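You operate a simulated robot arm through the tools that you are given. There is no shell and no other tool. Be economical: measure what you need, move in short steps, check, and stop when the job is done.

You run a simulated two-armed robot. Do the job below in one go: nothing can be reset, and whatever is moved stays where it is left.

Task
Fetch the white bag and stand it on the shelf under the batch bench. Then fetch the green masher and stand it on the shelf under the bagging bench. Then take the orange sensor and put it on the orange tag. Then take the yellow cloth on the bagging bench and put it away on the panel shelf. Then take the blue clip on the batch bench and put it away on the bagging bench. Then fetch the red cartridge and stand it on the shelf under the batch bench. Then open the key box door. Do these in the order given. Set down upright: white bag, green masher, orange sensor, blue clip, red cartridge.

The check looks at the end state, three seconds after you hand in, the way a careful person would. Anything else that was tipped, shoved, dropped, spilled or broken makes it a failure. Flat cloth is picked up by pressing the open fingertips on it (5 to 10 N) and closing them slowly along it; thin cloth reads only 2 to 8 mm in the jaws.

Robot
Two 7-joint arms with fingered hands on one trunk, on a base that drives. Base frame: it is fixed to the floor where the robot stands at the start and does not move with it; the origin is under the middle of the robot, x ahead of it, y to its left, z up; the surface under the hand at the start is at about z = 0.8. Lengths are in m, angles in degrees, forces in N, time in s.
The left shoulder is at the start at [0.07, 0.132, 1.117], the right one opposite. With the tool pointing down near the work surface each hand reaches from about 0.1 to 0.62 m from the robot's upright axis, wherever it stands, measured 20 degrees to its own side. Places, roughly: bagging bench [0.7, -0.1, 0.8]; blue clip (9x5x9 cm) [0.5, 2.9, 0.9]; green masher (9x9x24 cm) [0.7, -0.4, 0.8]; key box door [8.1, -2.5, 1.5]; orange sensor [0.5, 0.5, 0.75]; orange tag [0.5, 0.75, 0.75]; panel shelf (133x19 cm) [8.12, -2.42, 0.92]; red cartridge (6x6x15 cm) [0.5, 3, 0.9]; shelf under the bagging bench [0.7, -0.1, 0.3]; shelf under the batch bench [0.3, 2.8, 0.3]; white bag (16x10x26 cm) [0.5, 0, 0.9]; yellow cloth (11x6x3 cm) [0.8, 0.7, 0.8]. Payload 2.3 kg a hand.
Tool frame (each hand has its own): the origin (TCP) lies between the finger pads and is the grasp point; the fingertips stand 0.025 m ahead of it; z points along the fingers, y is the line along which they close. Largest opening 0.088 m; the body of the gripper starts 0.029 m behind the TCP. The gripper is a hand of 3 fingers: y runs from the thumb to the fingers, the wrist lies at [-0.013, -0.097, -0.162] in the tool frame, and closing takes about 1.5 s.
Orientation is that of the tool frame in the base frame, as [roll, pitch, yaw] about the fixed x, y, z axes, in that order (R = Rz(yaw) Ry(pitch) Rx(roll)). With the fingers straight down and the wrist toward the robot, the tool's x, y and z point along [0, 1, 0], [1, 0, 0] and [0, 0, -1] of the base frame.

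Tools
- The arms move only by the tool play_rows. It takes "left_targets", "right_targets" or both (then of equal length, played together; a hand with none holds still); each is text: rows parted by semicolons, each of 6 numbers parted by spaces: the shift along the tool's x, y, z in units of 25 mm (1.0 is 25 mm), then the turn, a rotation vector about the tool's x, y, z in units of 8 degrees (1.0 is 8 degrees). In form: tx ty tz rx ry rz; .... A call has 1 to 20 rows; each row shifts and turns the commanded pose from where the row before left it, along the tool's axes as they then stand. "left_grip" and "right_grip" are, for a hand that has rows, the finger opening in m, from 0 to 0.088, set as the call begins (left out, the last holds). A call with a number of a shift or a turn outside -1 to 1 is refused whole. Rows are played at 5 a second. More than 0.05 m and 8.6 degrees between two rows, or a gripper value outside its range, and nothing of the call is played. Where a pose cannot be reached the arm comes as near as it can. A force on the tool above 40 N (or 10 N above the force at the start of the call, whichever is more), or a blocked arm, ends the call early, and 0.2 s more pass. The fingers move at their own pace (about 0.108 m/s each) and stop on an object; they squeeze with about 22 N. The grip force told is the motor's: it shows also when the fingers shut on nothing. Time passes only in rows, and 0.2 s behind the last, so rows that do not move let the fingers close. It gives the time, the measured TCP pose, the force on the tool (base axes), the opening and the grip force at its end, in the units of the frame above (readings bear some noise), with the torque about the TCP (base axes, N m) and any sound that the robot's microphone picked up.
- Cameras (640 x 400 px; columns grow to the right, rows downward): "scene" is now at [0.1352, 0.0322, 1.4106]; the picture's right is [0.33, -0.94, 0.00], its down [-0.70, -0.25, -0.67] and it looks along [0.63, 0.22, -0.74] (base axes); focal length 288 px, centre (320, 200). "left" rides on the left gripper at [-0.058, -0.085, -0.099] in its tool frame; the picture's right is [-0.67, -0.35, 0.66], its down [0.69, -0.63, 0.37] and it looks along [0.29, 0.69, 0.66] (tool axes); focal length 261 px, centre (320, 200). "right" rides on the right gripper at [0.058, -0.085, -0.099] in its tool frame; the picture's right is [-0.67, 0.35, -0.66], its down [-0.69, -0.63, 0.37] and it looks along [-0.29, 0.69, 0.66] (tool axes); focal length 261 px, centre (320, 200). There is no depth. A picture from a camera that has moved, and an enlarged one, comes with that camera's place and axes in the base frame and with its lens. The place of the scene camera against the robot may be out by one fixed shift of up to 0.025 m in any direction.
- capture(camera): a new picture of that camera. The clock stands still meanwhile.
- slide_trunk(by): slides the trunk up (or, below 0, down) by that many m; the arms and the scene camera ride with it, the base frame stays. It gives what a move gives, with no picture.
- drive_base(legs): drives the robot by 1 to 6 legs, each [ahead, left, turn to the left] in m, m and degrees, along the robot's own axes; the way and the turn of a leg run together, so that a leg with both is an arc; at most 1.5 m and 180 degrees a leg. The arms and the cameras ride along, it lands a little off, and it stops where it bumps. It gives what a move gives.
- curl_fingers(index, middle, thumb_bend, thumb_turn, hand): sets how far each is bent, from 0 (flat) to 1 (curled in); at 0.3 the hand is open as for a grip, at 0.7 the pads meet at the TCP. One left out holds its place. A second passes; each finger stops where it meets its share of the squeeze, and holds until it gets a number again. A gripper value or a shape takes the hand back. It gives what a move gives, with no picture; readings hold the bend of each and the force on the fingers (four entries, about 0 where the hand has none), thumb and palm. thumb_turn goes from beside the hand (0) to across from the fingers (1), as for a grip.
- grasp_type(shape, hand): the hand has 3 fingers and takes this shape, open, in about a second: jaw (thumb against the fingers, like two jaws); tri (thumb and two fingers); tip (a fingertip pinch); poke (one finger out to press); point (the index stretched); flat (the hand flat); cup (the hand cupped); fist (a fist). The gripper value then closes the fingers along that shape, each until it touches; the sizes above hold for jaw. It gives what a move gives, with no picture.
- head_to(pan, tilt): turns the head with the scene camera to pan (to the left, within 86 degrees either way) and tilt (down, from -29 to 69), counted from straight ahead of the robot. It gives what a move gives.
- close_up(camera, box): a new picture of the part [left, top, right, bottom] of that camera's present view, enlarged. The clock stands still meanwhile.
- hand_in(): hands the job in; it is judged then, once.

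Work in short steps. Places have to be worked out from the pictures, the camera data and where the tool is seen: move nearer, look again, correct. Check each grasp and each placing, and mend what went wrong. You have 196 turns and 176 pictures in all, those below and enlarged ones among them. Open the grippers and draw the arms clear of the work before you hand the job in, unless the task says otherwise; then end with one line.

The tools are called by a JSON object that holds its "fn" and its "kwargs". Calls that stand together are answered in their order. play_rows: Moves the arms, as the interface text tells. Its arguments: {"type":"object","properties":{"left_targets":{"type":"string"},"left_grip":{"type":"number"},"right_targets":{"type":"string"},"right_grip":{"type":"number"}},"required":[]} The other tools are called the same way: slide_trunk (by) slides the trunk up or down; grasp_type (shape, hand) gives the hand a shape; curl_fingers (index, middle, thumb_bend, thumb_turn, hand) moves the fingers one by one; drive_base (legs) drives the base; head_to (pan, tilt) turns the head that bears the scene camera; capture (camera) takes a picture; close_up (camera, box) takes an enlarged picture of a part of a camera's view; hand_in () hands the job in.

At the start:

```text
time_s: 0.0
left_ee_pos: [0.3189, 0.3223, 1.0852]
left_tool_rot: [-180.0, 0.0, 90.0]
left_ft_force: [0.1, -0.3, -0.5]
left_torque: [-0.03, -0.02, 0.0]
left_finger_gap: 0.0876
left_grip_force: 0.1
left_shape: jaw
left_bend: [0.3, 0.3, 0.3, 0.98]
left_finger forces: [0.0, 0.1, 0.0, 0.1, 0.1, 0.0]
right_ee_pos: [0.3502, 0.0318, 1.1042]
right_tool_rot: [180.0, 0.0, 90.1]
right_ft_force: [0.0, 0.3, 0.0]
right_torque: [-0.01, -0.03, 0.0]
right_finger_gap: 0.0875
right_grip_force: 0.1
right_shape: jaw
right_bend: [0.3, 0.3, 0.3, 0.98]
right_finger forces: [0.0, 0.0, 0.0, 0.0, 0.0, 0.0]
trunk travel left (down, up): [-0.675, 0.165]
robot x, y, heading: [-0.0018, -0.0028, -0.1]
head pan, tilt: [19.5, 48.1]
```

scene: 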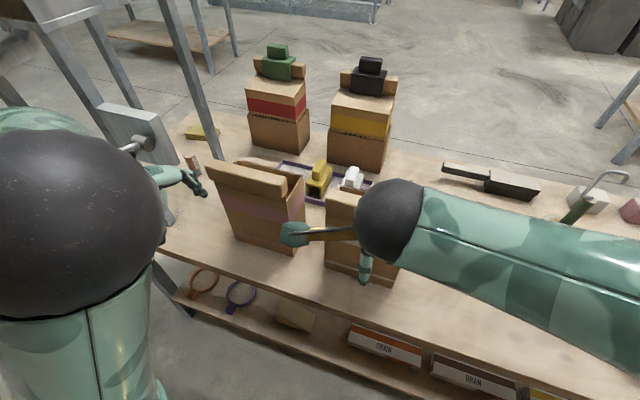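
right: 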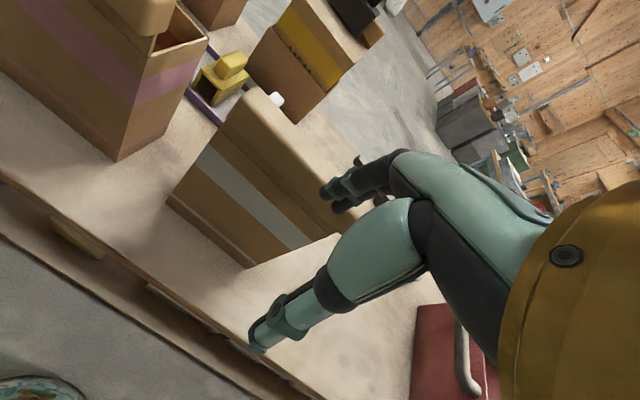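
left: 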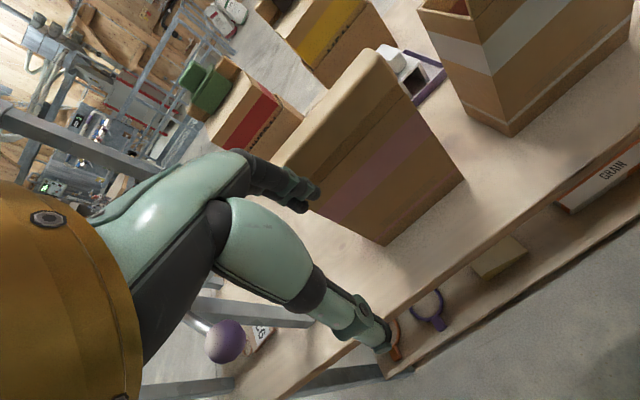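

I'll start by looking around with the head to see the bench, the bags and the batch bench.

{"fn": "head_to", "kwargs": {"pan": 0, "tilt": 40}}

{"fn": "capture", "kwargs": {"camera": "scene"}}

{"fn": "head_to", "kwargs": {"pan": 75, "tilt": 20}}

{"fn": "capture", "kwargs": {"camera": "scene"}}

{"fn": "head_to", "kwargs": {"pan": -60, "tilt": 30}}

{"fn": "capture", "kwargs": {"camera": "scene"}}

```text
time_s: 0.8
left_ee_pos: [0.3192, 0.3229, 1.0859]
left_tool_rot: [180.0, 0.1, 90.1]
left_ft_force: [0.3, -0.7, 0.2]
left_torque: [-0.02, -0.03, -0.02]
left_finger_gap: 0.0876
left_grip_force: 0.0
left_shape: jaw
left_bend: [0.3, 0.3, 0.3, 0.98]
left_finger forces: [0.0, 0.0, 0.1, 0.1, 0.1, 0.1]
right_ee_pos: [0.3493, 0.0306, 1.1037]
right_tool_rot: [180.0, 0.0, 90.0]
right_ft_force: [-0.7, -0.4, 0.2]
right_torque: [0.04, 0.01, -0.01]
right_finger_gap: 0.0879
right_grip_force: 0.1
right_shape: jaw
right_bend: [0.3, 0.3, 0.3, 0.98]
right_finger forces: [0.0, 0.0, 0.0, 0.1, 0.0, 0.0]
trunk travel left (down, up): [-0.675, 0.165]
robot x, y, heading: [-0.0006, -0.0015, 0.2]
head pan, tilt: [0.0, 40.0]
```

```text
172 pictures are left
camera scene: at [0.1459, 0.0059, 1.4222], right [0.0, -1.0, 0.0], down [-0.64, 0.0, -0.77], along [0.77, 0.0, -0.64], focal length 288 px, centre (320, 200)
```

scene: 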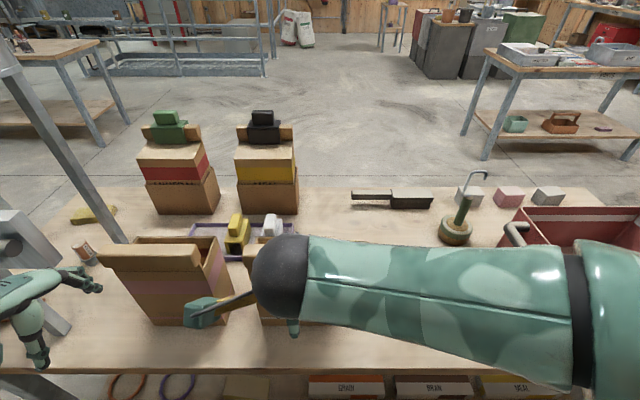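

```text
time_s: 2.3
left_ee_pos: [0.3188, 0.3222, 1.087]
left_tool_rot: [-180.0, 0.0, 89.9]
left_ft_force: [0.4, 0.4, 0.3]
left_torque: [0.0, 0.0, -0.02]
left_finger_gap: 0.0874
left_grip_force: 0.0
left_shape: jaw
left_bend: [0.3, 0.3, 0.3, 0.98]
left_finger forces: [0.1, 0.1, 0.0, 0.1, 0.0, 0.0]
right_ee_pos: [0.3501, 0.0318, 1.1042]
right_tool_rot: [180.0, 0.0, 90.0]
right_ft_force: [0.3, -0.5, -0.4]
right_torque: [0.01, 0.02, 0.02]
right_finger_gap: 0.0875
right_grip_force: 0.0
right_shape: jaw
right_bend: [0.3, 0.3, 0.3, 0.98]
right_finger forces: [0.0, 0.0, 0.0, 0.0, 0.0, 0.0]
trunk travel left (down, up): [-0.675, 0.165]
robot x, y, heading: [0.0006, 0.0007, 0.0]
head pan, tilt: [75.0, 20.0]
```

```text
171 pictures are left
camera scene: at [0.0852, 0.0958, 1.4536], right [0.97, -0.26, 0.0], down [-0.09, -0.33, -0.94], along [0.24, 0.91, -0.34], focal length 288 px, centre (320, 200)
```

scene: 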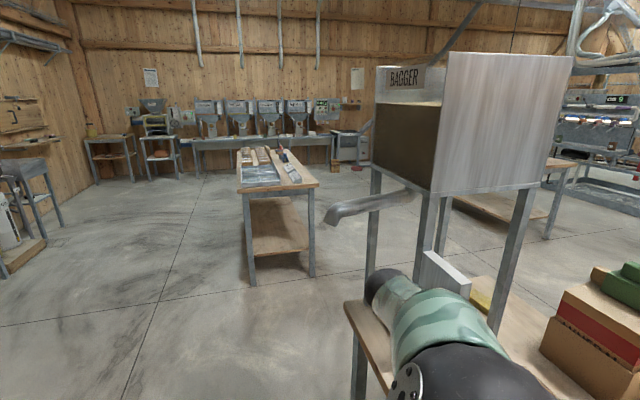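

```text
time_s: 4.5
left_ee_pos: [0.3193, 0.3227, 1.086]
left_tool_rot: [180.0, -0.1, 90.0]
left_ft_force: [-0.4, 0.2, -0.1]
left_torque: [0.01, 0.01, 0.02]
left_finger_gap: 0.0877
left_grip_force: 0.0
left_shape: jaw
left_bend: [0.3, 0.3, 0.3, 0.98]
left_finger forces: [0.0, 0.0, 0.0, 0.0, 0.0, 0.1]
right_ee_pos: [0.3497, 0.0304, 1.105]
right_tool_rot: [-180.0, 0.0, 90.1]
right_ft_force: [0.1, -0.4, -0.6]
right_torque: [0.02, 0.0, 0.02]
right_finger_gap: 0.0877
right_grip_force: 0.0
right_shape: jaw
right_bend: [0.3, 0.3, 0.3, 0.98]
right_finger forces: [0.0, 0.1, 0.0, 0.0, 0.0, 0.1]
trunk travel left (down, up): [-0.675, 0.165]
robot x, y, heading: [-0.0003, -0.0008, -0.1]
head pan, tilt: [-60.0, 30.0]
```

```text
170 pictures are left
camera scene: at [0.1063, -0.0725, 1.4376], right [-0.87, -0.5, 0.0], down [-0.25, 0.43, -0.87], along [0.43, -0.75, -0.5], focal length 288 px, centre (320, 200)
```

scene: 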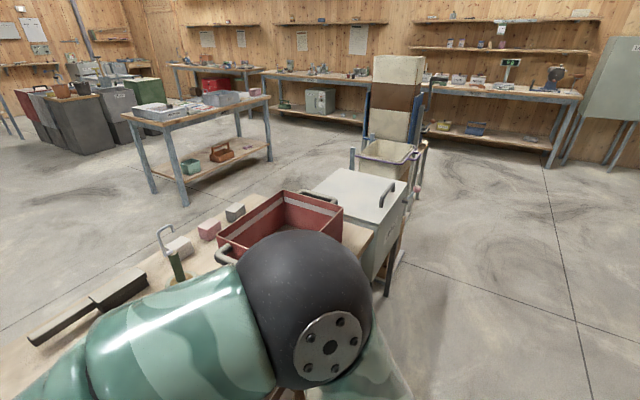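

The right arm hides the white bag, so I shift the right hand to the right (-y) and up, then look at the bag.

{"fn": "play_rows", "kwargs": {"right_targets": "-1 0 -1 0 0 0;-1 0 -1 0 0 0;-1 0 0 0 0 0;-1 0 0 0 0 0;-1 0 0 0 0 0;-1 0 0 0 0 0;-1 0 0 0 0 0;-1 -1 0 0 0 0;-1 -1 0 0 0 0;-1 -1 0 0 0 0"}}

{"fn": "head_to", "kwargs": {"pan": 5, "tilt": 50}}

{"fn": "capture", "kwargs": {"camera": "scene"}}

{"fn": "capture", "kwargs": {"camera": "right"}}

```text
time_s: 6.7
left_ee_pos: [0.3177, 0.3225, 1.0855]
left_tool_rot: [180.0, 0.0, 90.0]
left_ft_force: [0.6, 0.1, 0.0]
left_torque: [-0.04, 0.0, -0.05]
left_finger_gap: 0.0874
left_grip_force: 0.1
left_shape: jaw
left_bend: [0.3, 0.3, 0.3, 0.98]
left_finger forces: [0.0, 0.1, 0.0, 0.0, 0.0, 0.1]
right_ee_pos: [0.2745, -0.2201, 1.1531]
right_tool_rot: [-180.0, 0.0, 89.9]
right_ft_force: [0.0, 0.0, 0.7]
right_torque: [-0.02, 0.02, -0.02]
right_finger_gap: 0.0876
right_grip_force: 0.0
right_shape: jaw
right_bend: [0.3, 0.3, 0.3, 0.98]
right_finger forces: [0.0, 0.1, 0.1, 0.0, 0.1, 0.0]
trunk travel left (down, up): [-0.675, 0.165]
robot x, y, heading: [-0.0016, 0.0028, -0.0]
head pan, tilt: [-60.0, 30.0]
```

```text
time_s: 8.0
left_ee_pos: [0.3198, 0.3219, 1.0865]
left_tool_rot: [-180.0, 0.0, 90.0]
left_ft_force: [-0.4, 0.1, 0.8]
left_torque: [-0.03, 0.01, -0.01]
left_finger_gap: 0.0877
left_grip_force: 0.2
left_shape: jaw
left_bend: [0.3, 0.3, 0.3, 0.98]
left_finger forces: [0.1, 0.0, 0.0, 0.0, 0.0, 0.0]
right_ee_pos: [0.2746, -0.2178, 1.1534]
right_tool_rot: [-179.9, -0.1, 90.0]
right_ft_force: [0.2, 0.3, -0.1]
right_torque: [-0.05, 0.0, -0.02]
right_finger_gap: 0.0875
right_grip_force: 0.0
right_shape: jaw
right_bend: [0.3, 0.3, 0.3, 0.98]
right_finger forces: [0.1, 0.0, 0.1, 0.1, 0.0, 0.0]
trunk travel left (down, up): [-0.675, 0.165]
robot x, y, heading: [-0.003, -0.0025, -0.2]
head pan, tilt: [5.0, 50.0]
```

```text
169 pictures are left
camera scene: at [0.1377, 0.0123, 1.408], right [0.09, -1.0, 0.0], down [-0.76, -0.07, -0.64], along [0.64, 0.06, -0.77], focal length 288 px, centre (320, 200)
```

scene: 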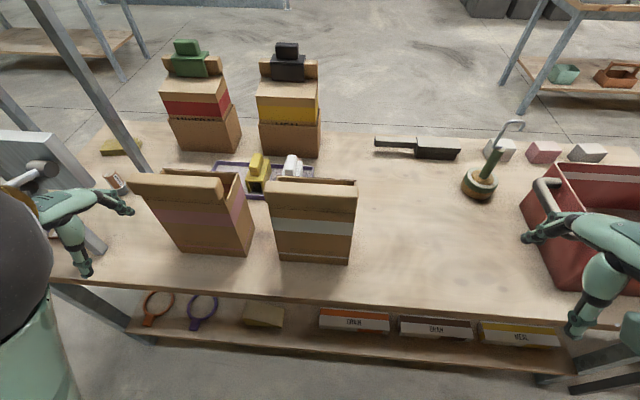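

```text
168 pictures are left
camera right: at [0.1901, -0.1606, 1.2534], right [0.35, -0.67, 0.66], down [-0.63, -0.69, -0.37], along [0.69, -0.29, -0.66], focal length 261 px, centre (320, 200)
```

right: 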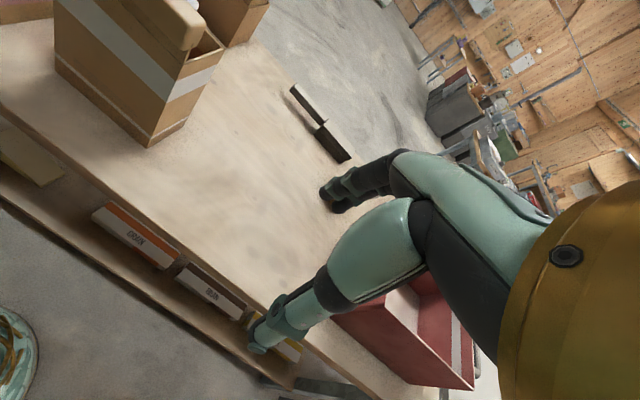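

{"fn": "close_up", "kwargs": {"camera": "scene", "box": [110, 120, 390, 295]}}

{"fn": "close_up", "kwargs": {"camera": "scene", "box": [0, 110, 200, 235]}}

```text
2.29 times, centred on (250, 208) of scene
camera zoom: at [0.1377, 0.0123, 1.408], right [0.09, -1.0, 0.0], down [-0.76, -0.07, -0.64], along [0.64, 0.06, -0.77], focal length 659 px, centre (480, 183)
```

zoom: 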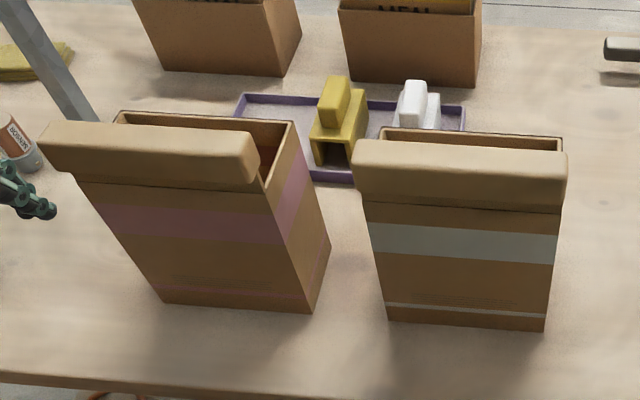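

```text
3.20 times, centred on (100, 172) of scene
camera zoom: at [0.1377, 0.0123, 1.408], right [0.09, -1.0, 0.0], down [-0.76, -0.07, -0.64], along [0.64, 0.06, -0.77], focal length 923 px, centre (1024, 288)
```

zoom: 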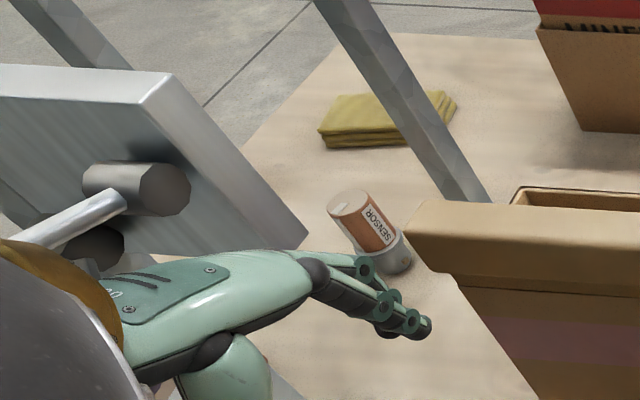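

White bag: front face at x≈0.45, y from about -0.025 to 0.13, cuff about z 1.01–1.055 at x≈0.44–0.475. I bring the right hand above the cuff, high enough to clear it, and look.

{"fn": "play_rows", "kwargs": {"right_targets": "1 0 0 0 0 0;1 0 0 0 0 0;1 0 0 0 0 0;1 0 0 0 0 0;1 0 0 0 0 0;1 0 0 0 0 0;1 0 0 0 0 0;1 0 0 0 0 0;1 0.3 0 0 0 0;1 1 0 0 0 0;0.8 1 0 0 0 0;0 1 0 0 0 0;0 1 0 0 0 0;0 1 0 0 0 0;0 1 0 0 0 0;0 1 0 0 0 0;0 0 0 0 0 0"}}

{"fn": "capture", "kwargs": {"camera": "scene"}}

{"fn": "capture", "kwargs": {"camera": "right"}}

{"fn": "capture", "kwargs": {"camera": "left"}}

```text
time_s: 11.6
left_ee_pos: [0.3191, 0.3228, 1.086]
left_tool_rot: [180.0, 0.0, 90.0]
left_ft_force: [0.4, 0.1, 0.1]
left_torque: [0.02, -0.02, 0.0]
left_finger_gap: 0.0874
left_grip_force: 0.1
left_shape: jaw
left_bend: [0.3, 0.3, 0.3, 0.98]
left_finger forces: [0.0, 0.0, 0.1, 0.1, 0.1, 0.1]
right_ee_pos: [0.4608, 0.0467, 1.1623]
right_tool_rot: [179.6, -1.2, 89.2]
right_ft_force: [-0.9, -0.6, 0.0]
right_torque: [0.01, -0.02, 0.01]
right_finger_gap: 0.0877
right_grip_force: 0.0
right_shape: jaw
right_bend: [0.3, 0.3, 0.3, 0.98]
right_finger forces: [0.1, 0.0, 0.1, 0.0, 0.0, 0.0]
trunk travel left (down, up): [-0.675, 0.165]
robot x, y, heading: [-0.0043, -0.0047, 0.1]
head pan, tilt: [5.0, 50.0]
```

```text
165 pictures are left
camera scene: at [0.1373, 0.0125, 1.4081], right [0.09, -1.0, 0.0], down [-0.76, -0.07, -0.64], along [0.64, 0.06, -0.77], focal length 288 px, centre (320, 200)
```

scene: 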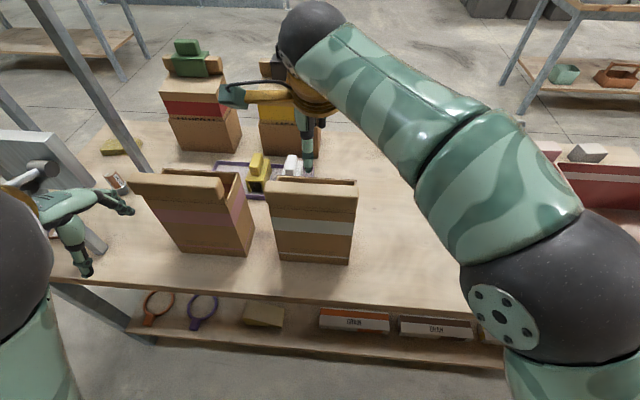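

```text
164 pictures are left
camera right: at [0.3759, 0.1033, 1.2623], right [0.34, -0.69, 0.64], down [-0.63, -0.67, -0.38], along [0.7, -0.28, -0.66], focal length 261 px, centre (320, 200)
```

right: 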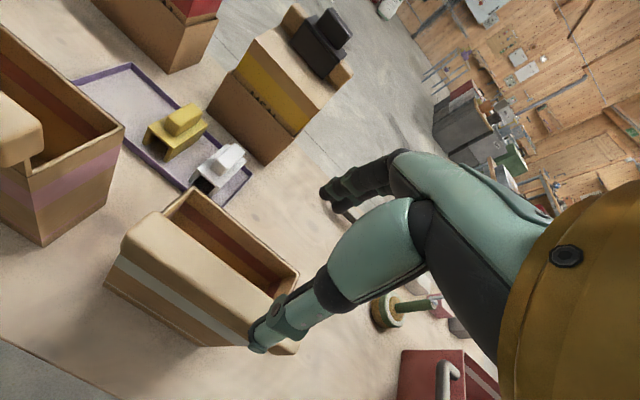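

```text
163 pictures are left
camera left: at [0.2345, 0.2638, 1.185], right [-0.35, -0.67, -0.66], down [-0.63, 0.69, -0.37], along [0.69, 0.29, -0.66], focal length 261 px, centre (320, 200)
```

left: 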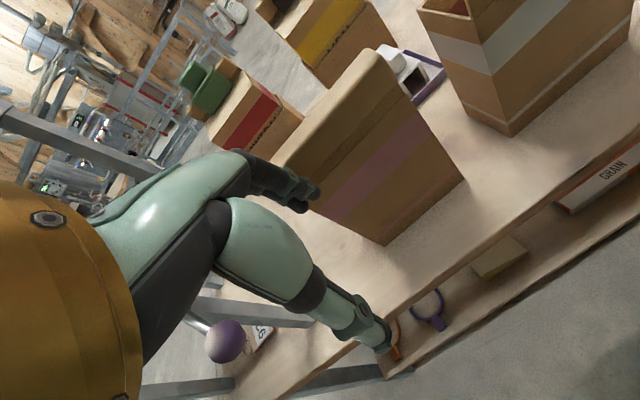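

The cuff spans x≈0.43–0.465, centre y≈0.047. I shift slightly back and lower to z≈1.04 around the cuff, fingers still open.

{"fn": "play_rows", "kwargs": {"right_targets": "0 -0.4 0 0 0 0;0 0 1 0 0 0;0 0 1 0 0 0;0 0 1 0 0 0;0 0 0.7 0 0 0;0 0 0.6 0 0 0;0 0 0 0 0 0"}}

{"fn": "capture", "kwargs": {"camera": "right"}}

{"fn": "capture", "kwargs": {"camera": "scene"}}

```text
time_s: 13.2
left_ee_pos: [0.3193, 0.3235, 1.0871]
left_tool_rot: [180.0, 0.0, 90.0]
left_ft_force: [0.1, 0.3, -0.4]
left_torque: [0.0, 0.02, 0.0]
left_finger_gap: 0.0876
left_grip_force: 0.0
left_shape: jaw
left_bend: [0.3, 0.3, 0.3, 0.98]
left_finger forces: [0.1, 0.0, 0.1, 0.0, 0.1, 0.0]
right_ee_pos: [0.453, 0.0453, 1.06]
right_tool_rot: [179.5, -2.3, 88.7]
right_ft_force: [-0.2, -0.2, -1.1]
right_torque: [-0.03, 0.02, 0.03]
right_finger_gap: 0.0876
right_grip_force: 0.0
right_shape: jaw
right_bend: [0.3, 0.3, 0.3, 0.98]
right_finger forces: [0.1, 0.0, 0.0, 0.1, 0.0, 0.0]
trunk travel left (down, up): [-0.675, 0.165]
robot x, y, heading: [-0.0015, 0.0014, -0.0]
head pan, tilt: [5.0, 50.0]
```

```text
162 pictures are left
camera right: at [0.3689, 0.1015, 1.1618], right [0.33, -0.7, 0.63], down [-0.64, -0.65, -0.4], along [0.69, -0.28, -0.67], focal length 261 px, centre (320, 200)
```

right: 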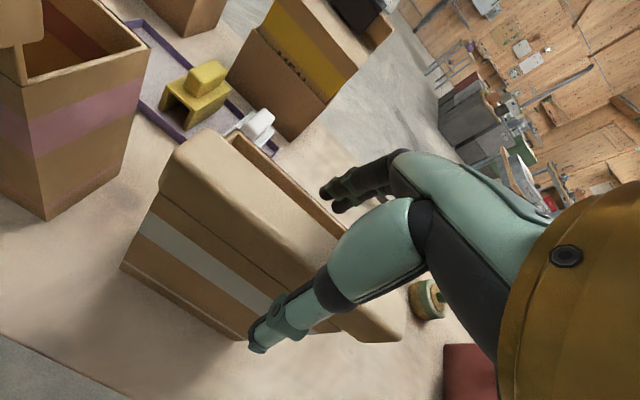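

```text
161 pictures are left
camera scene: at [0.1376, 0.0127, 1.408], right [0.09, -1.0, 0.0], down [-0.76, -0.07, -0.64], along [0.64, 0.06, -0.77], focal length 288 px, centre (320, 200)
```

scene: 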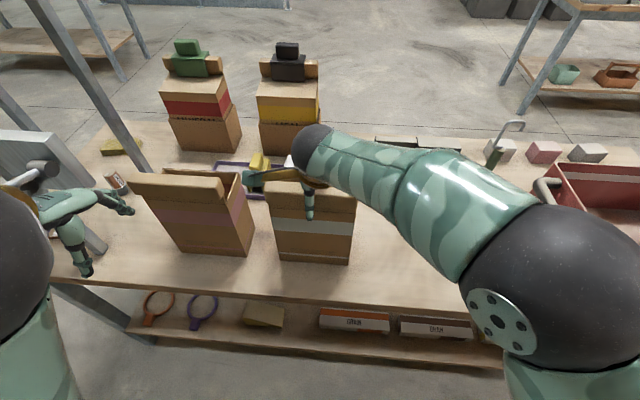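

Thumb is in front and fingers are behind the cuff as wanted. I lower 2 cm more and close.

{"fn": "play_rows", "kwargs": {"right_targets": "0 0 0.5 0 0 0;0 0 0.4 0 0 0;0 0 0 0 0 0"}}

{"fn": "play_rows", "kwargs": {"right_targets": "0 0 0 0 0 0;0 0 0 0 0 0;0 0 0 0 0 0;0 0 0 0 0 0;0 0 0 0 0 0;0 0 0 0 0 0;0 0 0 0 0 0;0 0 0 0 0 0", "right_grip": 0}}

{"fn": "capture", "kwargs": {"camera": "right"}}

```text
time_s: 14.0
left_ee_pos: [0.3201, 0.3232, 1.0866]
left_tool_rot: [179.9, 0.0, 90.0]
left_ft_force: [0.2, -0.3, 0.4]
left_torque: [-0.04, -0.02, 0.0]
left_finger_gap: 0.0879
left_grip_force: 0.1
left_shape: jaw
left_bend: [0.3, 0.3, 0.3, 0.98]
left_finger forces: [0.0, 0.1, 0.0, 0.0, 0.0, 0.1]
right_ee_pos: [0.4557, 0.0446, 1.0366]
right_tool_rot: [179.8, -2.4, 88.1]
right_ft_force: [-0.2, -0.4, -0.7]
right_torque: [0.0, -0.03, -0.04]
right_finger_gap: 0.0876
right_grip_force: 0.0
right_shape: jaw
right_bend: [0.3, 0.3, 0.3, 0.98]
right_finger forces: [0.0, 0.0, 0.0, 0.0, 0.0, 0.0]
trunk travel left (down, up): [-0.675, 0.165]
robot x, y, heading: [-0.0, -0.0016, -0.1]
head pan, tilt: [5.0, 50.0]
```

```text
time_s: 15.8
left_ee_pos: [0.3198, 0.3221, 1.0857]
left_tool_rot: [-180.0, -0.1, 90.1]
left_ft_force: [-0.7, -1.1, 0.6]
left_torque: [0.03, 0.02, 0.02]
left_finger_gap: 0.0877
left_grip_force: 0.1
left_shape: jaw
left_bend: [0.3, 0.3, 0.3, 0.98]
left_finger forces: [0.1, 0.1, 0.0, 0.0, 0.0, 0.0]
right_ee_pos: [0.4546, 0.0446, 1.0345]
right_tool_rot: [180.0, -2.5, 88.3]
right_ft_force: [-0.3, -0.4, -0.4]
right_torque: [-0.01, -0.09, -0.03]
right_finger_gap: 0.0188
right_grip_force: 21.8
right_shape: jaw
right_bend: [0.75, 0.72, 0.79, 1.0]
right_finger forces: [11.4, 4.6, 0.1, 0.0, 14.3, 0.0]
trunk travel left (down, up): [-0.675, 0.165]
robot x, y, heading: [-0.0021, 0.0007, -0.0]
head pan, tilt: [5.0, 50.0]
```

```text
160 pictures are left
camera right: at [0.3713, 0.1006, 1.1378], right [0.33, -0.71, 0.63], down [-0.65, -0.65, -0.4], along [0.69, -0.28, -0.67], focal length 261 px, centre (320, 200)
```

right: 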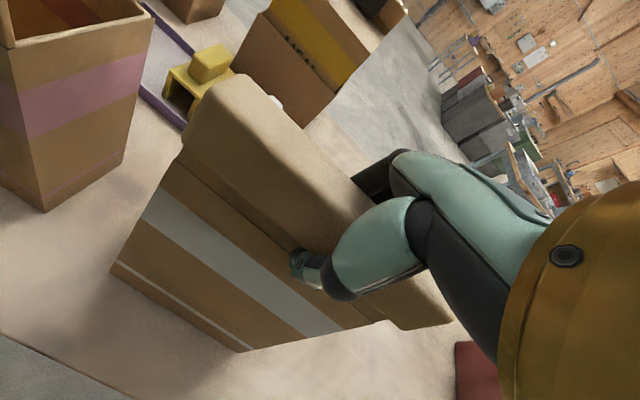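

The cuff is held (gap 19 mm, force 22 N). I lift a few cm and check.

{"fn": "play_rows", "kwargs": {"right_targets": "0 0 -0.5 0 0 0;0 0 -0.5 0 0 0;0 0 -0.5 0 0 0;0 0 -0.5 0 0 0;0 0 0 0 0 0;0 0 0 0 0 0"}}

{"fn": "capture", "kwargs": {"camera": "scene"}}

{"fn": "capture", "kwargs": {"camera": "right"}}

```text
time_s: 17.2
left_ee_pos: [0.3187, 0.3226, 1.0862]
left_tool_rot: [180.0, 0.0, 90.0]
left_ft_force: [-0.6, -0.6, -0.3]
left_torque: [0.0, -0.02, 0.01]
left_finger_gap: 0.088
left_grip_force: 0.2
left_shape: jaw
left_bend: [0.3, 0.3, 0.3, 0.98]
left_finger forces: [0.0, 0.1, 0.0, 0.0, 0.0, 0.0]
right_ee_pos: [0.4513, 0.0464, 1.0845]
right_tool_rot: [180.0, -2.0, 89.1]
right_ft_force: [0.0, -0.8, -1.2]
right_torque: [0.0, 0.02, -0.02]
right_finger_gap: 0.0187
right_grip_force: 22.5
right_shape: jaw
right_bend: [0.75, 0.72, 0.8, 1.0]
right_finger forces: [11.5, 4.2, 0.1, 0.0, 14.8, 0.0]
trunk travel left (down, up): [-0.675, 0.165]
robot x, y, heading: [-0.0003, 0.0008, -0.1]
head pan, tilt: [5.0, 50.0]
```

```text
159 pictures are left
camera scene: at [0.1379, 0.0126, 1.408], right [0.09, -1.0, 0.0], down [-0.76, -0.07, -0.64], along [0.64, 0.06, -0.77], focal length 288 px, centre (320, 200)
```

scene: 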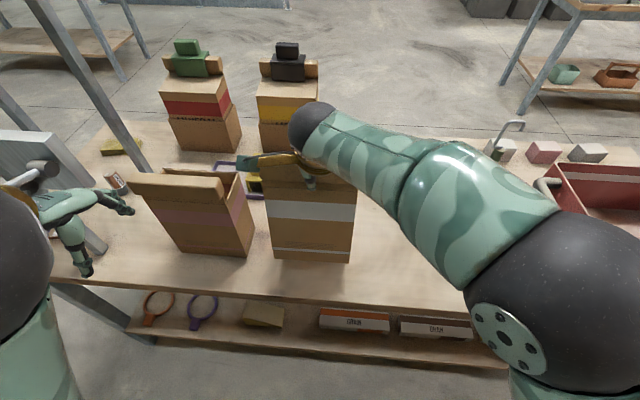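

```text
158 pictures are left
camera right: at [0.3674, 0.1021, 1.1865], right [0.33, -0.7, 0.63], down [-0.64, -0.66, -0.39], along [0.69, -0.27, -0.67], focal length 261 px, centre (320, 200)
```

right: 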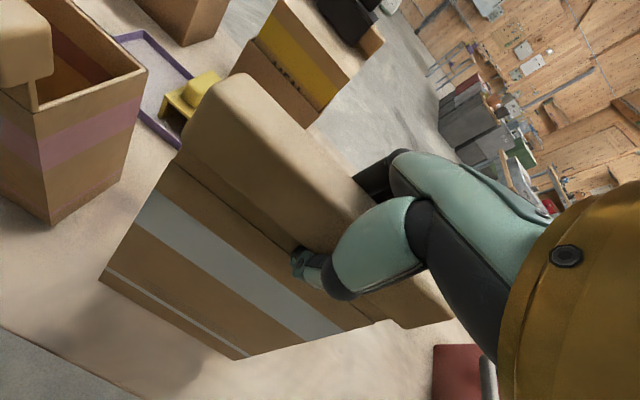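

The bag hangs upright and weighs little. I back off from the bench and look to the left for the way to the batch bench.

{"fn": "drive_base", "kwargs": {"legs": [[-0.65, 0, 0]]}}

{"fn": "head_to", "kwargs": {"pan": 70, "tilt": 25}}

{"fn": "capture", "kwargs": {"camera": "scene"}}

```text
time_s: 20.9
left_ee_pos: [-0.3342, 0.323, 1.0848]
left_tool_rot: [-179.9, 0.0, 90.0]
left_ft_force: [0.4, -0.7, -0.8]
left_torque: [0.0, 0.01, -0.01]
left_finger_gap: 0.0877
left_grip_force: 0.2
left_shape: jaw
left_bend: [0.3, 0.3, 0.3, 0.98]
left_finger forces: [0.2, 0.0, 0.0, 0.1, 0.1, 0.1]
right_ee_pos: [-0.2034, 0.0459, 1.0825]
right_tool_rot: [-180.0, -2.0, 88.9]
right_ft_force: [-0.3, 0.6, 0.0]
right_torque: [0.02, 0.03, 0.0]
right_finger_gap: 0.0183
right_grip_force: 21.5
right_shape: jaw
right_bend: [0.75, 0.72, 0.8, 1.0]
right_finger forces: [11.5, 4.2, 0.0, 0.0, 14.9, 0.1]
trunk travel left (down, up): [-0.675, 0.165]
robot x, y, heading: [-0.6567, -0.0022, -0.0]
head pan, tilt: [5.0, 50.0]
```

```text
time_s: 22.2
left_ee_pos: [-0.3358, 0.3221, 1.0848]
left_tool_rot: [-179.9, 0.0, 90.0]
left_ft_force: [-0.6, -0.1, -0.7]
left_torque: [-0.01, -0.02, -0.01]
left_finger_gap: 0.0878
left_grip_force: 0.0
left_shape: jaw
left_bend: [0.3, 0.3, 0.3, 0.98]
left_finger forces: [0.1, 0.1, 0.0, 0.0, 0.0, 0.1]
right_ee_pos: [-0.2011, 0.0442, 1.0858]
right_tool_rot: [179.9, -2.6, 88.7]
right_ft_force: [-0.2, 0.6, -0.4]
right_torque: [0.01, 0.02, -0.01]
right_finger_gap: 0.0186
right_grip_force: 22.2
right_shape: jaw
right_bend: [0.75, 0.72, 0.8, 1.0]
right_finger forces: [11.5, 4.0, 0.1, 0.1, 15.0, 0.1]
trunk travel left (down, up): [-0.675, 0.165]
robot x, y, heading: [-0.6531, -0.0054, 0.2]
head pan, tilt: [70.0, 25.0]
```

```text
157 pictures are left
camera scene: at [-0.5617, 0.0917, 1.4455], right [0.94, -0.34, 0.0], down [-0.14, -0.4, -0.91], along [0.31, 0.85, -0.42], focal length 288 px, centre (320, 200)
```

scene: 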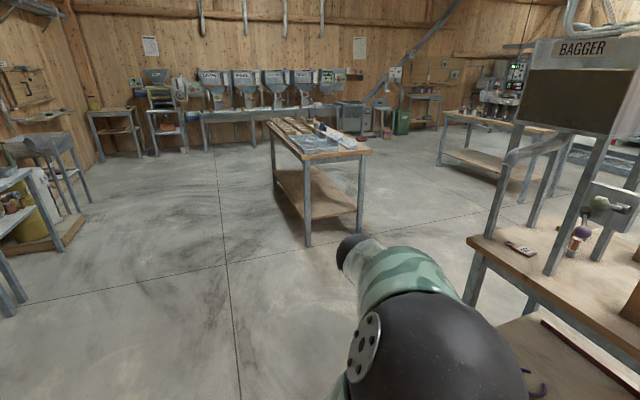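

The lane on the -x side of the batch bench is free. I strafe left to y≈2.75.

{"fn": "drive_base", "kwargs": {"legs": [[0, 1.38, 0], [0, 1.38, 0]]}}

{"fn": "head_to", "kwargs": {"pan": 0, "tilt": 55}}

{"fn": "capture", "kwargs": {"camera": "scene"}}

{"fn": "capture", "kwargs": {"camera": "left"}}

```text
time_s: 35.5
left_ee_pos: [-0.3698, 3.047, 1.0856]
left_tool_rot: [180.0, 0.0, 90.5]
left_ft_force: [0.1, 0.1, -0.6]
left_torque: [-0.02, -0.01, 0.01]
left_finger_gap: 0.0876
left_grip_force: 0.0
left_shape: jaw
left_bend: [0.3, 0.3, 0.3, 0.98]
left_finger forces: [0.0, 0.0, 0.0, 0.0, 0.1, 0.0]
right_ee_pos: [-0.2337, 2.7689, 1.0867]
right_tool_rot: [179.9, -2.6, 88.9]
right_ft_force: [0.9, -0.6, -0.7]
right_torque: [0.02, 0.02, 0.0]
right_finger_gap: 0.0186
right_grip_force: 22.1
right_shape: jaw
right_bend: [0.75, 0.72, 0.8, 1.0]
right_finger forces: [11.5, 4.2, 0.0, 0.1, 15.0, 0.0]
trunk travel left (down, up): [-0.675, 0.165]
robot x, y, heading: [-0.6862, 2.7221, 0.3]
head pan, tilt: [70.0, 25.0]
```

```text
time_s: 36.9
left_ee_pos: [-0.3699, 3.0482, 1.086]
left_tool_rot: [180.0, 0.0, 90.4]
left_ft_force: [-0.4, 0.5, 0.2]
left_torque: [-0.02, 0.03, 0.03]
left_finger_gap: 0.0874
left_grip_force: 0.1
left_shape: jaw
left_bend: [0.3, 0.3, 0.3, 0.98]
left_finger forces: [0.0, 0.0, 0.0, 0.1, 0.0, 0.0]
right_ee_pos: [-0.2324, 2.7702, 1.0885]
right_tool_rot: [179.9, -2.9, 88.7]
right_ft_force: [-0.5, 0.2, 0.0]
right_torque: [0.02, -0.03, 0.0]
right_finger_gap: 0.0186
right_grip_force: 22.1
right_shape: jaw
right_bend: [0.75, 0.72, 0.8, 1.0]
right_finger forces: [11.5, 4.0, 0.0, 0.1, 15.0, 0.0]
trunk travel left (down, up): [-0.675, 0.165]
robot x, y, heading: [-0.6837, 2.7244, 0.3]
head pan, tilt: [0.0, 55.0]
```

```text
156 pictures are left
camera scene: at [-0.5538, 2.7304, 1.4015], right [0.01, -1.0, 0.0], down [-0.82, -0.01, -0.57], along [0.57, 0.0, -0.82], focal length 288 px, centre (320, 200)
```

scene: 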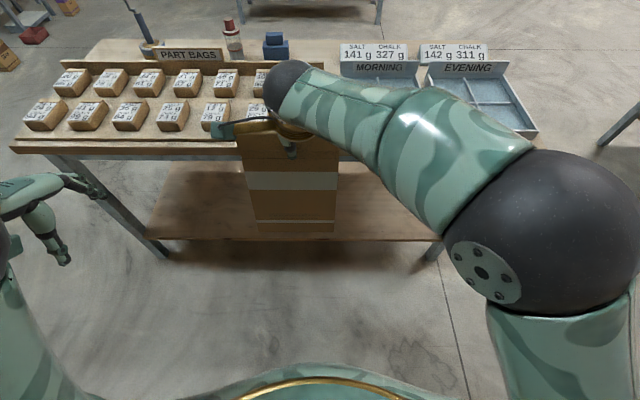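

```text
155 pictures are left
camera left: at [-0.4537, 2.989, 1.1849], right [-0.34, -0.67, -0.66], down [-0.63, 0.68, -0.37], along [0.69, 0.29, -0.66], focal length 261 px, centre (320, 200)
```

left: 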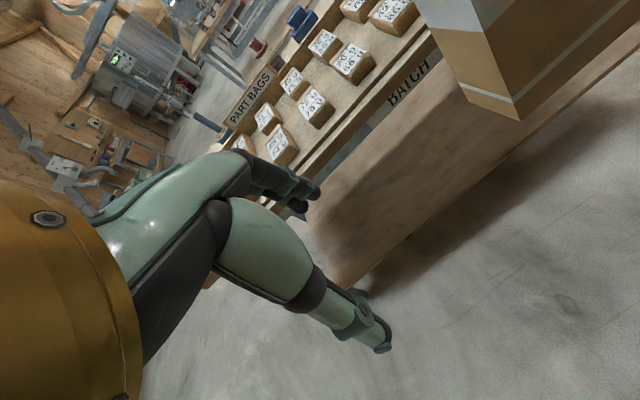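

The shelf is empty and its front edge is at x≈0.0, with the bag clear at x<-0.13. I lower the trunk 0.48 m.

{"fn": "slide_trunk", "kwargs": {"by": -0.48}}

{"fn": "head_to", "kwargs": {"pan": 0, "tilt": 25}}

{"fn": "capture", "kwargs": {"camera": "scene"}}

{"fn": "capture", "kwargs": {"camera": "left"}}

{"fn": "capture", "kwargs": {"camera": "right"}}

```text
refused: -0.48 is not a number from -0.4 to 0.4
```

```text
time_s: 37.8
left_ee_pos: [-0.369, 3.048, 1.0856]
left_tool_rot: [179.9, 0.0, 90.5]
left_ft_force: [0.4, 0.0, 0.4]
left_torque: [0.0, 0.01, -0.04]
left_finger_gap: 0.0876
left_grip_force: 0.0
left_shape: jaw
left_bend: [0.3, 0.3, 0.3, 0.98]
left_finger forces: [0.0, 0.2, 0.0, 0.0, 0.0, 0.0]
right_ee_pos: [-0.2334, 2.7688, 1.0865]
right_tool_rot: [179.9, -2.9, 88.8]
right_ft_force: [0.3, 0.2, -1.5]
right_torque: [0.03, -0.02, -0.01]
right_finger_gap: 0.018
right_grip_force: 21.8
right_shape: jaw
right_bend: [0.75, 0.72, 0.8, 1.0]
right_finger forces: [11.4, 4.1, 0.0, 0.0, 15.0, 0.1]
trunk travel left (down, up): [-0.675, 0.165]
robot x, y, heading: [-0.6843, 2.7246, 0.3]
head pan, tilt: [0.0, 25.0]
```

```text
154 pictures are left
camera scene: at [-0.5338, 2.7304, 1.4454], right [0.01, -1.0, 0.0], down [-0.42, 0.0, -0.91], along [0.91, 0.01, -0.42], focal length 288 px, centre (320, 200)
```

scene: 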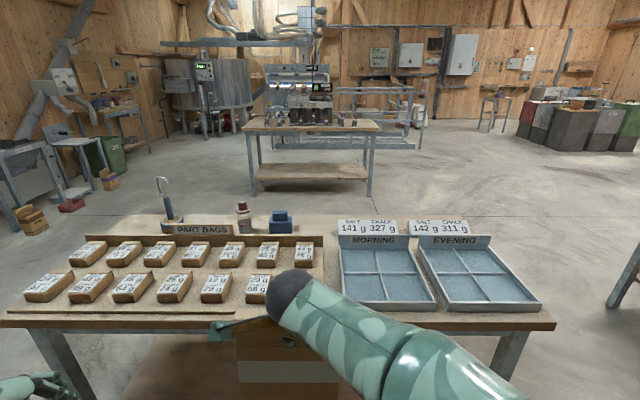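

```text
153 pictures are left
camera left: at [-0.4538, 2.9889, 1.1849], right [-0.34, -0.67, -0.66], down [-0.63, 0.68, -0.37], along [0.69, 0.29, -0.66], focal length 261 px, centre (320, 200)
```

left: 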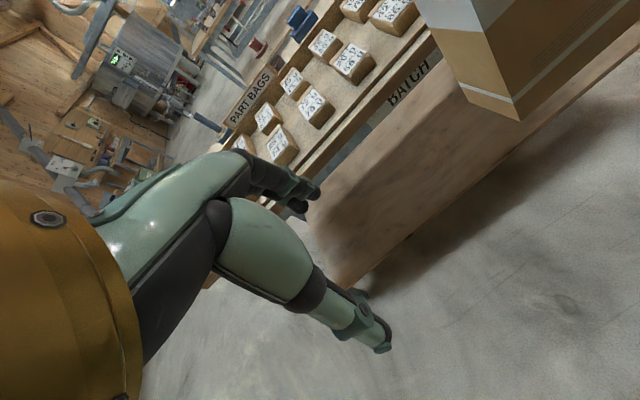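

```text
152 pictures are left
camera right: at [-0.3174, 2.8242, 1.1898], right [0.33, -0.71, 0.62], down [-0.64, -0.65, -0.4], along [0.69, -0.27, -0.67], focal length 261 px, centre (320, 200)
```

right: 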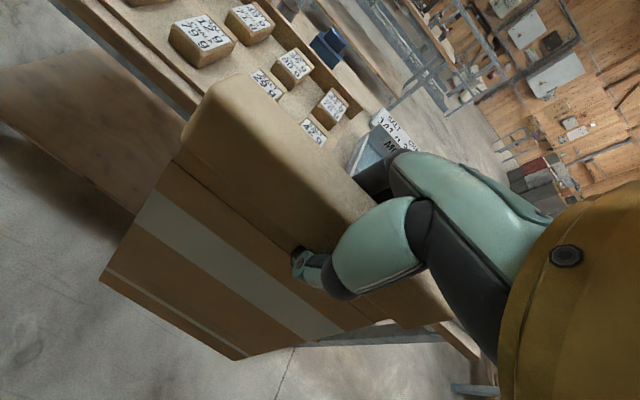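

Slide limit is 0.4 per call; I lower in two steps and look again.

{"fn": "slide_trunk", "kwargs": {"by": -0.4}}

{"fn": "slide_trunk", "kwargs": {"by": -0.08}}

{"fn": "capture", "kwargs": {"camera": "scene"}}

{"fn": "capture", "kwargs": {"camera": "left"}}

{"fn": "capture", "kwargs": {"camera": "right"}}

```text
time_s: 41.6
left_ee_pos: [-0.3696, 3.0487, 0.6852]
left_tool_rot: [-180.0, 0.1, 90.4]
left_ft_force: [-0.4, -0.1, -0.1]
left_torque: [-0.01, 0.0, 0.0]
left_finger_gap: 0.0875
left_grip_force: 0.0
left_shape: jaw
left_bend: [0.3, 0.3, 0.3, 0.98]
left_finger forces: [0.0, 0.1, 0.0, 0.0, 0.0, 0.0]
right_ee_pos: [-0.2346, 2.7698, 0.6881]
right_tool_rot: [-180.0, -2.9, 88.8]
right_ft_force: [0.7, -0.2, -0.6]
right_torque: [0.0, -0.01, -0.01]
right_finger_gap: 0.0184
right_grip_force: 21.5
right_shape: jaw
right_bend: [0.75, 0.72, 0.8, 1.0]
right_finger forces: [11.7, 4.0, 0.0, 0.1, 15.1, 0.0]
trunk travel left (down, up): [-0.275, 0.565]
robot x, y, heading: [-0.6816, 2.7267, 0.3]
head pan, tilt: [0.0, 25.0]
```

```text
time_s: 42.8
left_ee_pos: [-0.3708, 3.0487, 0.6066]
left_tool_rot: [-179.9, -0.1, 90.5]
left_ft_force: [0.4, 0.2, 1.0]
left_torque: [-0.02, 0.0, -0.01]
left_finger_gap: 0.0876
left_grip_force: 0.0
left_shape: jaw
left_bend: [0.3, 0.3, 0.3, 0.98]
left_finger forces: [0.1, 0.1, 0.0, 0.1, 0.0, 0.1]
right_ee_pos: [-0.2335, 2.7703, 0.6081]
right_tool_rot: [179.8, -2.9, 88.8]
right_ft_force: [0.0, 0.1, -0.2]
right_torque: [0.02, 0.04, 0.01]
right_finger_gap: 0.0185
right_grip_force: 21.6
right_shape: jaw
right_bend: [0.75, 0.72, 0.8, 1.0]
right_finger forces: [11.6, 3.9, 0.1, 0.0, 15.2, 0.0]
trunk travel left (down, up): [-0.195, 0.645]
robot x, y, heading: [-0.6868, 2.7243, 0.4]
head pan, tilt: [0.0, 25.0]
```

```text
151 pictures are left
camera scene: at [-0.534, 2.7303, 0.9655], right [0.01, -1.0, 0.0], down [-0.42, 0.0, -0.91], along [0.91, 0.01, -0.42], focal length 288 px, centre (320, 200)
```

scene: 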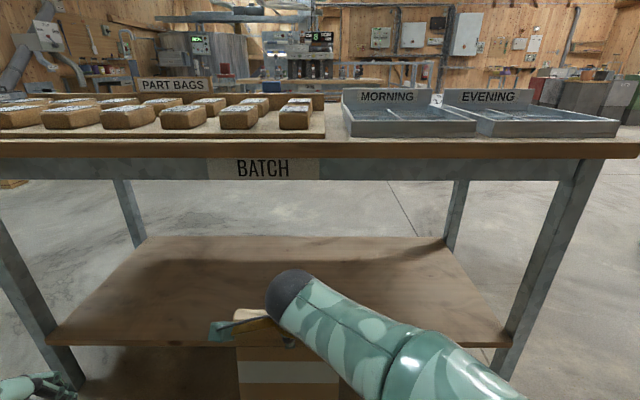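

```text
150 pictures are left
camera left: at [-0.454, 2.9888, 0.7049], right [-0.34, -0.67, -0.66], down [-0.63, 0.68, -0.37], along [0.69, 0.29, -0.66], focal length 261 px, centre (320, 200)
```

left: 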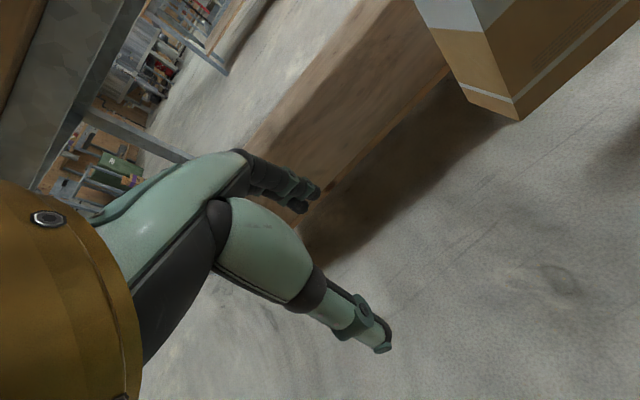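

```text
149 pictures are left
camera right: at [-0.3177, 2.8242, 0.7099], right [0.33, -0.71, 0.62], down [-0.64, -0.65, -0.4], along [0.69, -0.27, -0.67], focal length 261 px, centre (320, 200)
```

right: 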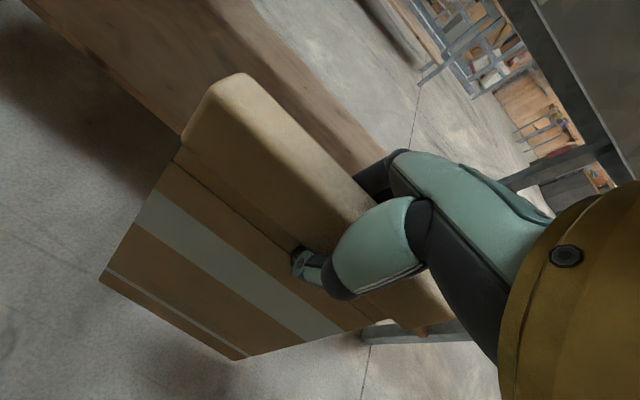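

Shelf top is at z≈0.29–0.30, front edge x≈-0.01, the apron bottom at z≈0.76. I lower 4 cm more and drive ahead until the bag is over the shelf (TCP x≈0.03).

{"fn": "slide_trunk", "kwargs": {"by": -0.04}}

{"fn": "drive_base", "kwargs": {"legs": [[0.2, 0, 0]]}}

{"fn": "head_to", "kwargs": {"pan": 0, "tilt": 40}}

{"fn": "capture", "kwargs": {"camera": "scene"}}

{"fn": "capture", "kwargs": {"camera": "right"}}

{"fn": "capture", "kwargs": {"camera": "left"}}

```text
time_s: 43.6
left_ee_pos: [-0.3701, 3.0478, 0.5655]
left_tool_rot: [180.0, 0.0, 90.4]
left_ft_force: [-0.4, 0.3, 0.0]
left_torque: [0.0, -0.05, 0.01]
left_finger_gap: 0.0877
left_grip_force: 0.0
left_shape: jaw
left_bend: [0.3, 0.3, 0.3, 0.98]
left_finger forces: [0.0, 0.0, 0.0, 0.0, 0.0, 0.0]
right_ee_pos: [-0.233, 2.7702, 0.5667]
right_tool_rot: [179.9, -2.9, 88.8]
right_ft_force: [-0.6, 0.1, -0.1]
right_torque: [0.0, 0.0, -0.01]
right_finger_gap: 0.0185
right_grip_force: 22.1
right_shape: jaw
right_bend: [0.75, 0.72, 0.8, 1.0]
right_finger forces: [11.6, 4.0, 0.0, 0.1, 15.2, 0.0]
trunk travel left (down, up): [-0.155, 0.685]
robot x, y, heading: [-0.6864, 2.7232, 0.2]
head pan, tilt: [0.0, 25.0]
```

```text
time_s: 45.2
left_ee_pos: [-0.1693, 3.0494, 0.5654]
left_tool_rot: [-180.0, -0.1, 90.3]
left_ft_force: [0.5, -0.4, -0.2]
left_torque: [0.01, 0.01, 0.02]
left_finger_gap: 0.0877
left_grip_force: 0.1
left_shape: jaw
left_bend: [0.3, 0.3, 0.3, 0.98]
left_finger forces: [0.0, 0.1, 0.0, 0.1, 0.0, 0.0]
right_ee_pos: [-0.0347, 2.7711, 0.5677]
right_tool_rot: [179.9, -3.0, 88.8]
right_ft_force: [-0.8, -0.5, -1.6]
right_torque: [0.0, 0.03, 0.03]
right_finger_gap: 0.0184
right_grip_force: 22.3
right_shape: jaw
right_bend: [0.75, 0.72, 0.8, 1.0]
right_finger forces: [11.6, 4.0, 0.1, 0.1, 15.1, 0.0]
trunk travel left (down, up): [-0.155, 0.685]
robot x, y, heading: [-0.4901, 2.7282, 0.7]
head pan, tilt: [0.0, 25.0]
```

```text
time_s: 46.0
left_ee_pos: [-0.1717, 3.0498, 0.5649]
left_tool_rot: [179.9, 0.0, 90.5]
left_ft_force: [-0.7, 0.2, -0.2]
left_torque: [-0.01, 0.01, -0.02]
left_finger_gap: 0.0877
left_grip_force: 0.0
left_shape: jaw
left_bend: [0.3, 0.3, 0.3, 0.98]
left_finger forces: [0.0, 0.0, 0.0, 0.1, 0.0, 0.1]
right_ee_pos: [-0.0337, 2.7711, 0.5679]
right_tool_rot: [179.9, -3.0, 88.8]
right_ft_force: [1.3, 0.1, -0.5]
right_torque: [-0.01, -0.02, 0.0]
right_finger_gap: 0.0185
right_grip_force: 21.8
right_shape: jaw
right_bend: [0.75, 0.72, 0.8, 1.0]
right_finger forces: [11.7, 4.1, 0.0, 0.1, 15.2, 0.0]
trunk travel left (down, up): [-0.155, 0.685]
robot x, y, heading: [-0.4879, 2.7255, 0.6]
head pan, tilt: [0.0, 40.0]
```

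```text
148 pictures are left
camera scene: at [-0.3414, 2.7316, 0.9022], right [0.01, -1.0, 0.0], down [-0.64, 0.0, -0.77], along [0.77, 0.01, -0.64], focal length 288 px, centre (320, 200)
```

scene: 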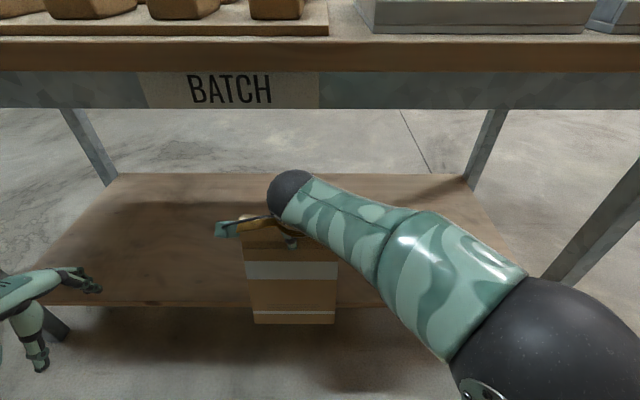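

```text
147 pictures are left
camera right: at [-0.1178, 2.8252, 0.6704], right [0.33, -0.71, 0.62], down [-0.64, -0.65, -0.4], along [0.69, -0.27, -0.67], focal length 261 px, centre (320, 200)
```

right: 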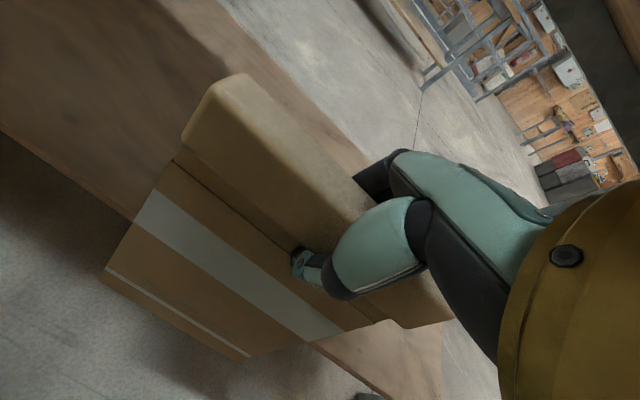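

```text
146 pictures are left
camera left: at [-0.2544, 2.9902, 0.6649], right [-0.34, -0.67, -0.66], down [-0.63, 0.68, -0.37], along [0.69, 0.29, -0.66], focal length 261 px, centre (320, 200)
```

left: 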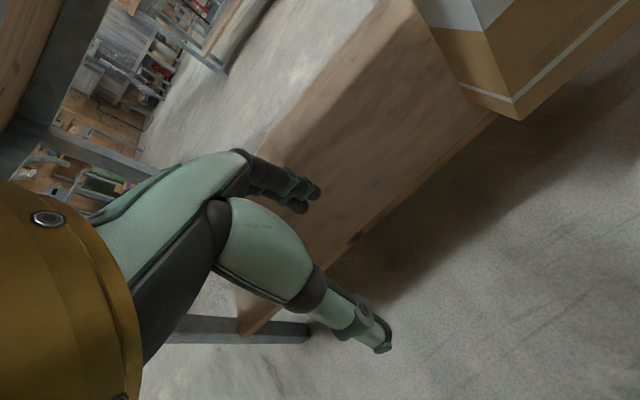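

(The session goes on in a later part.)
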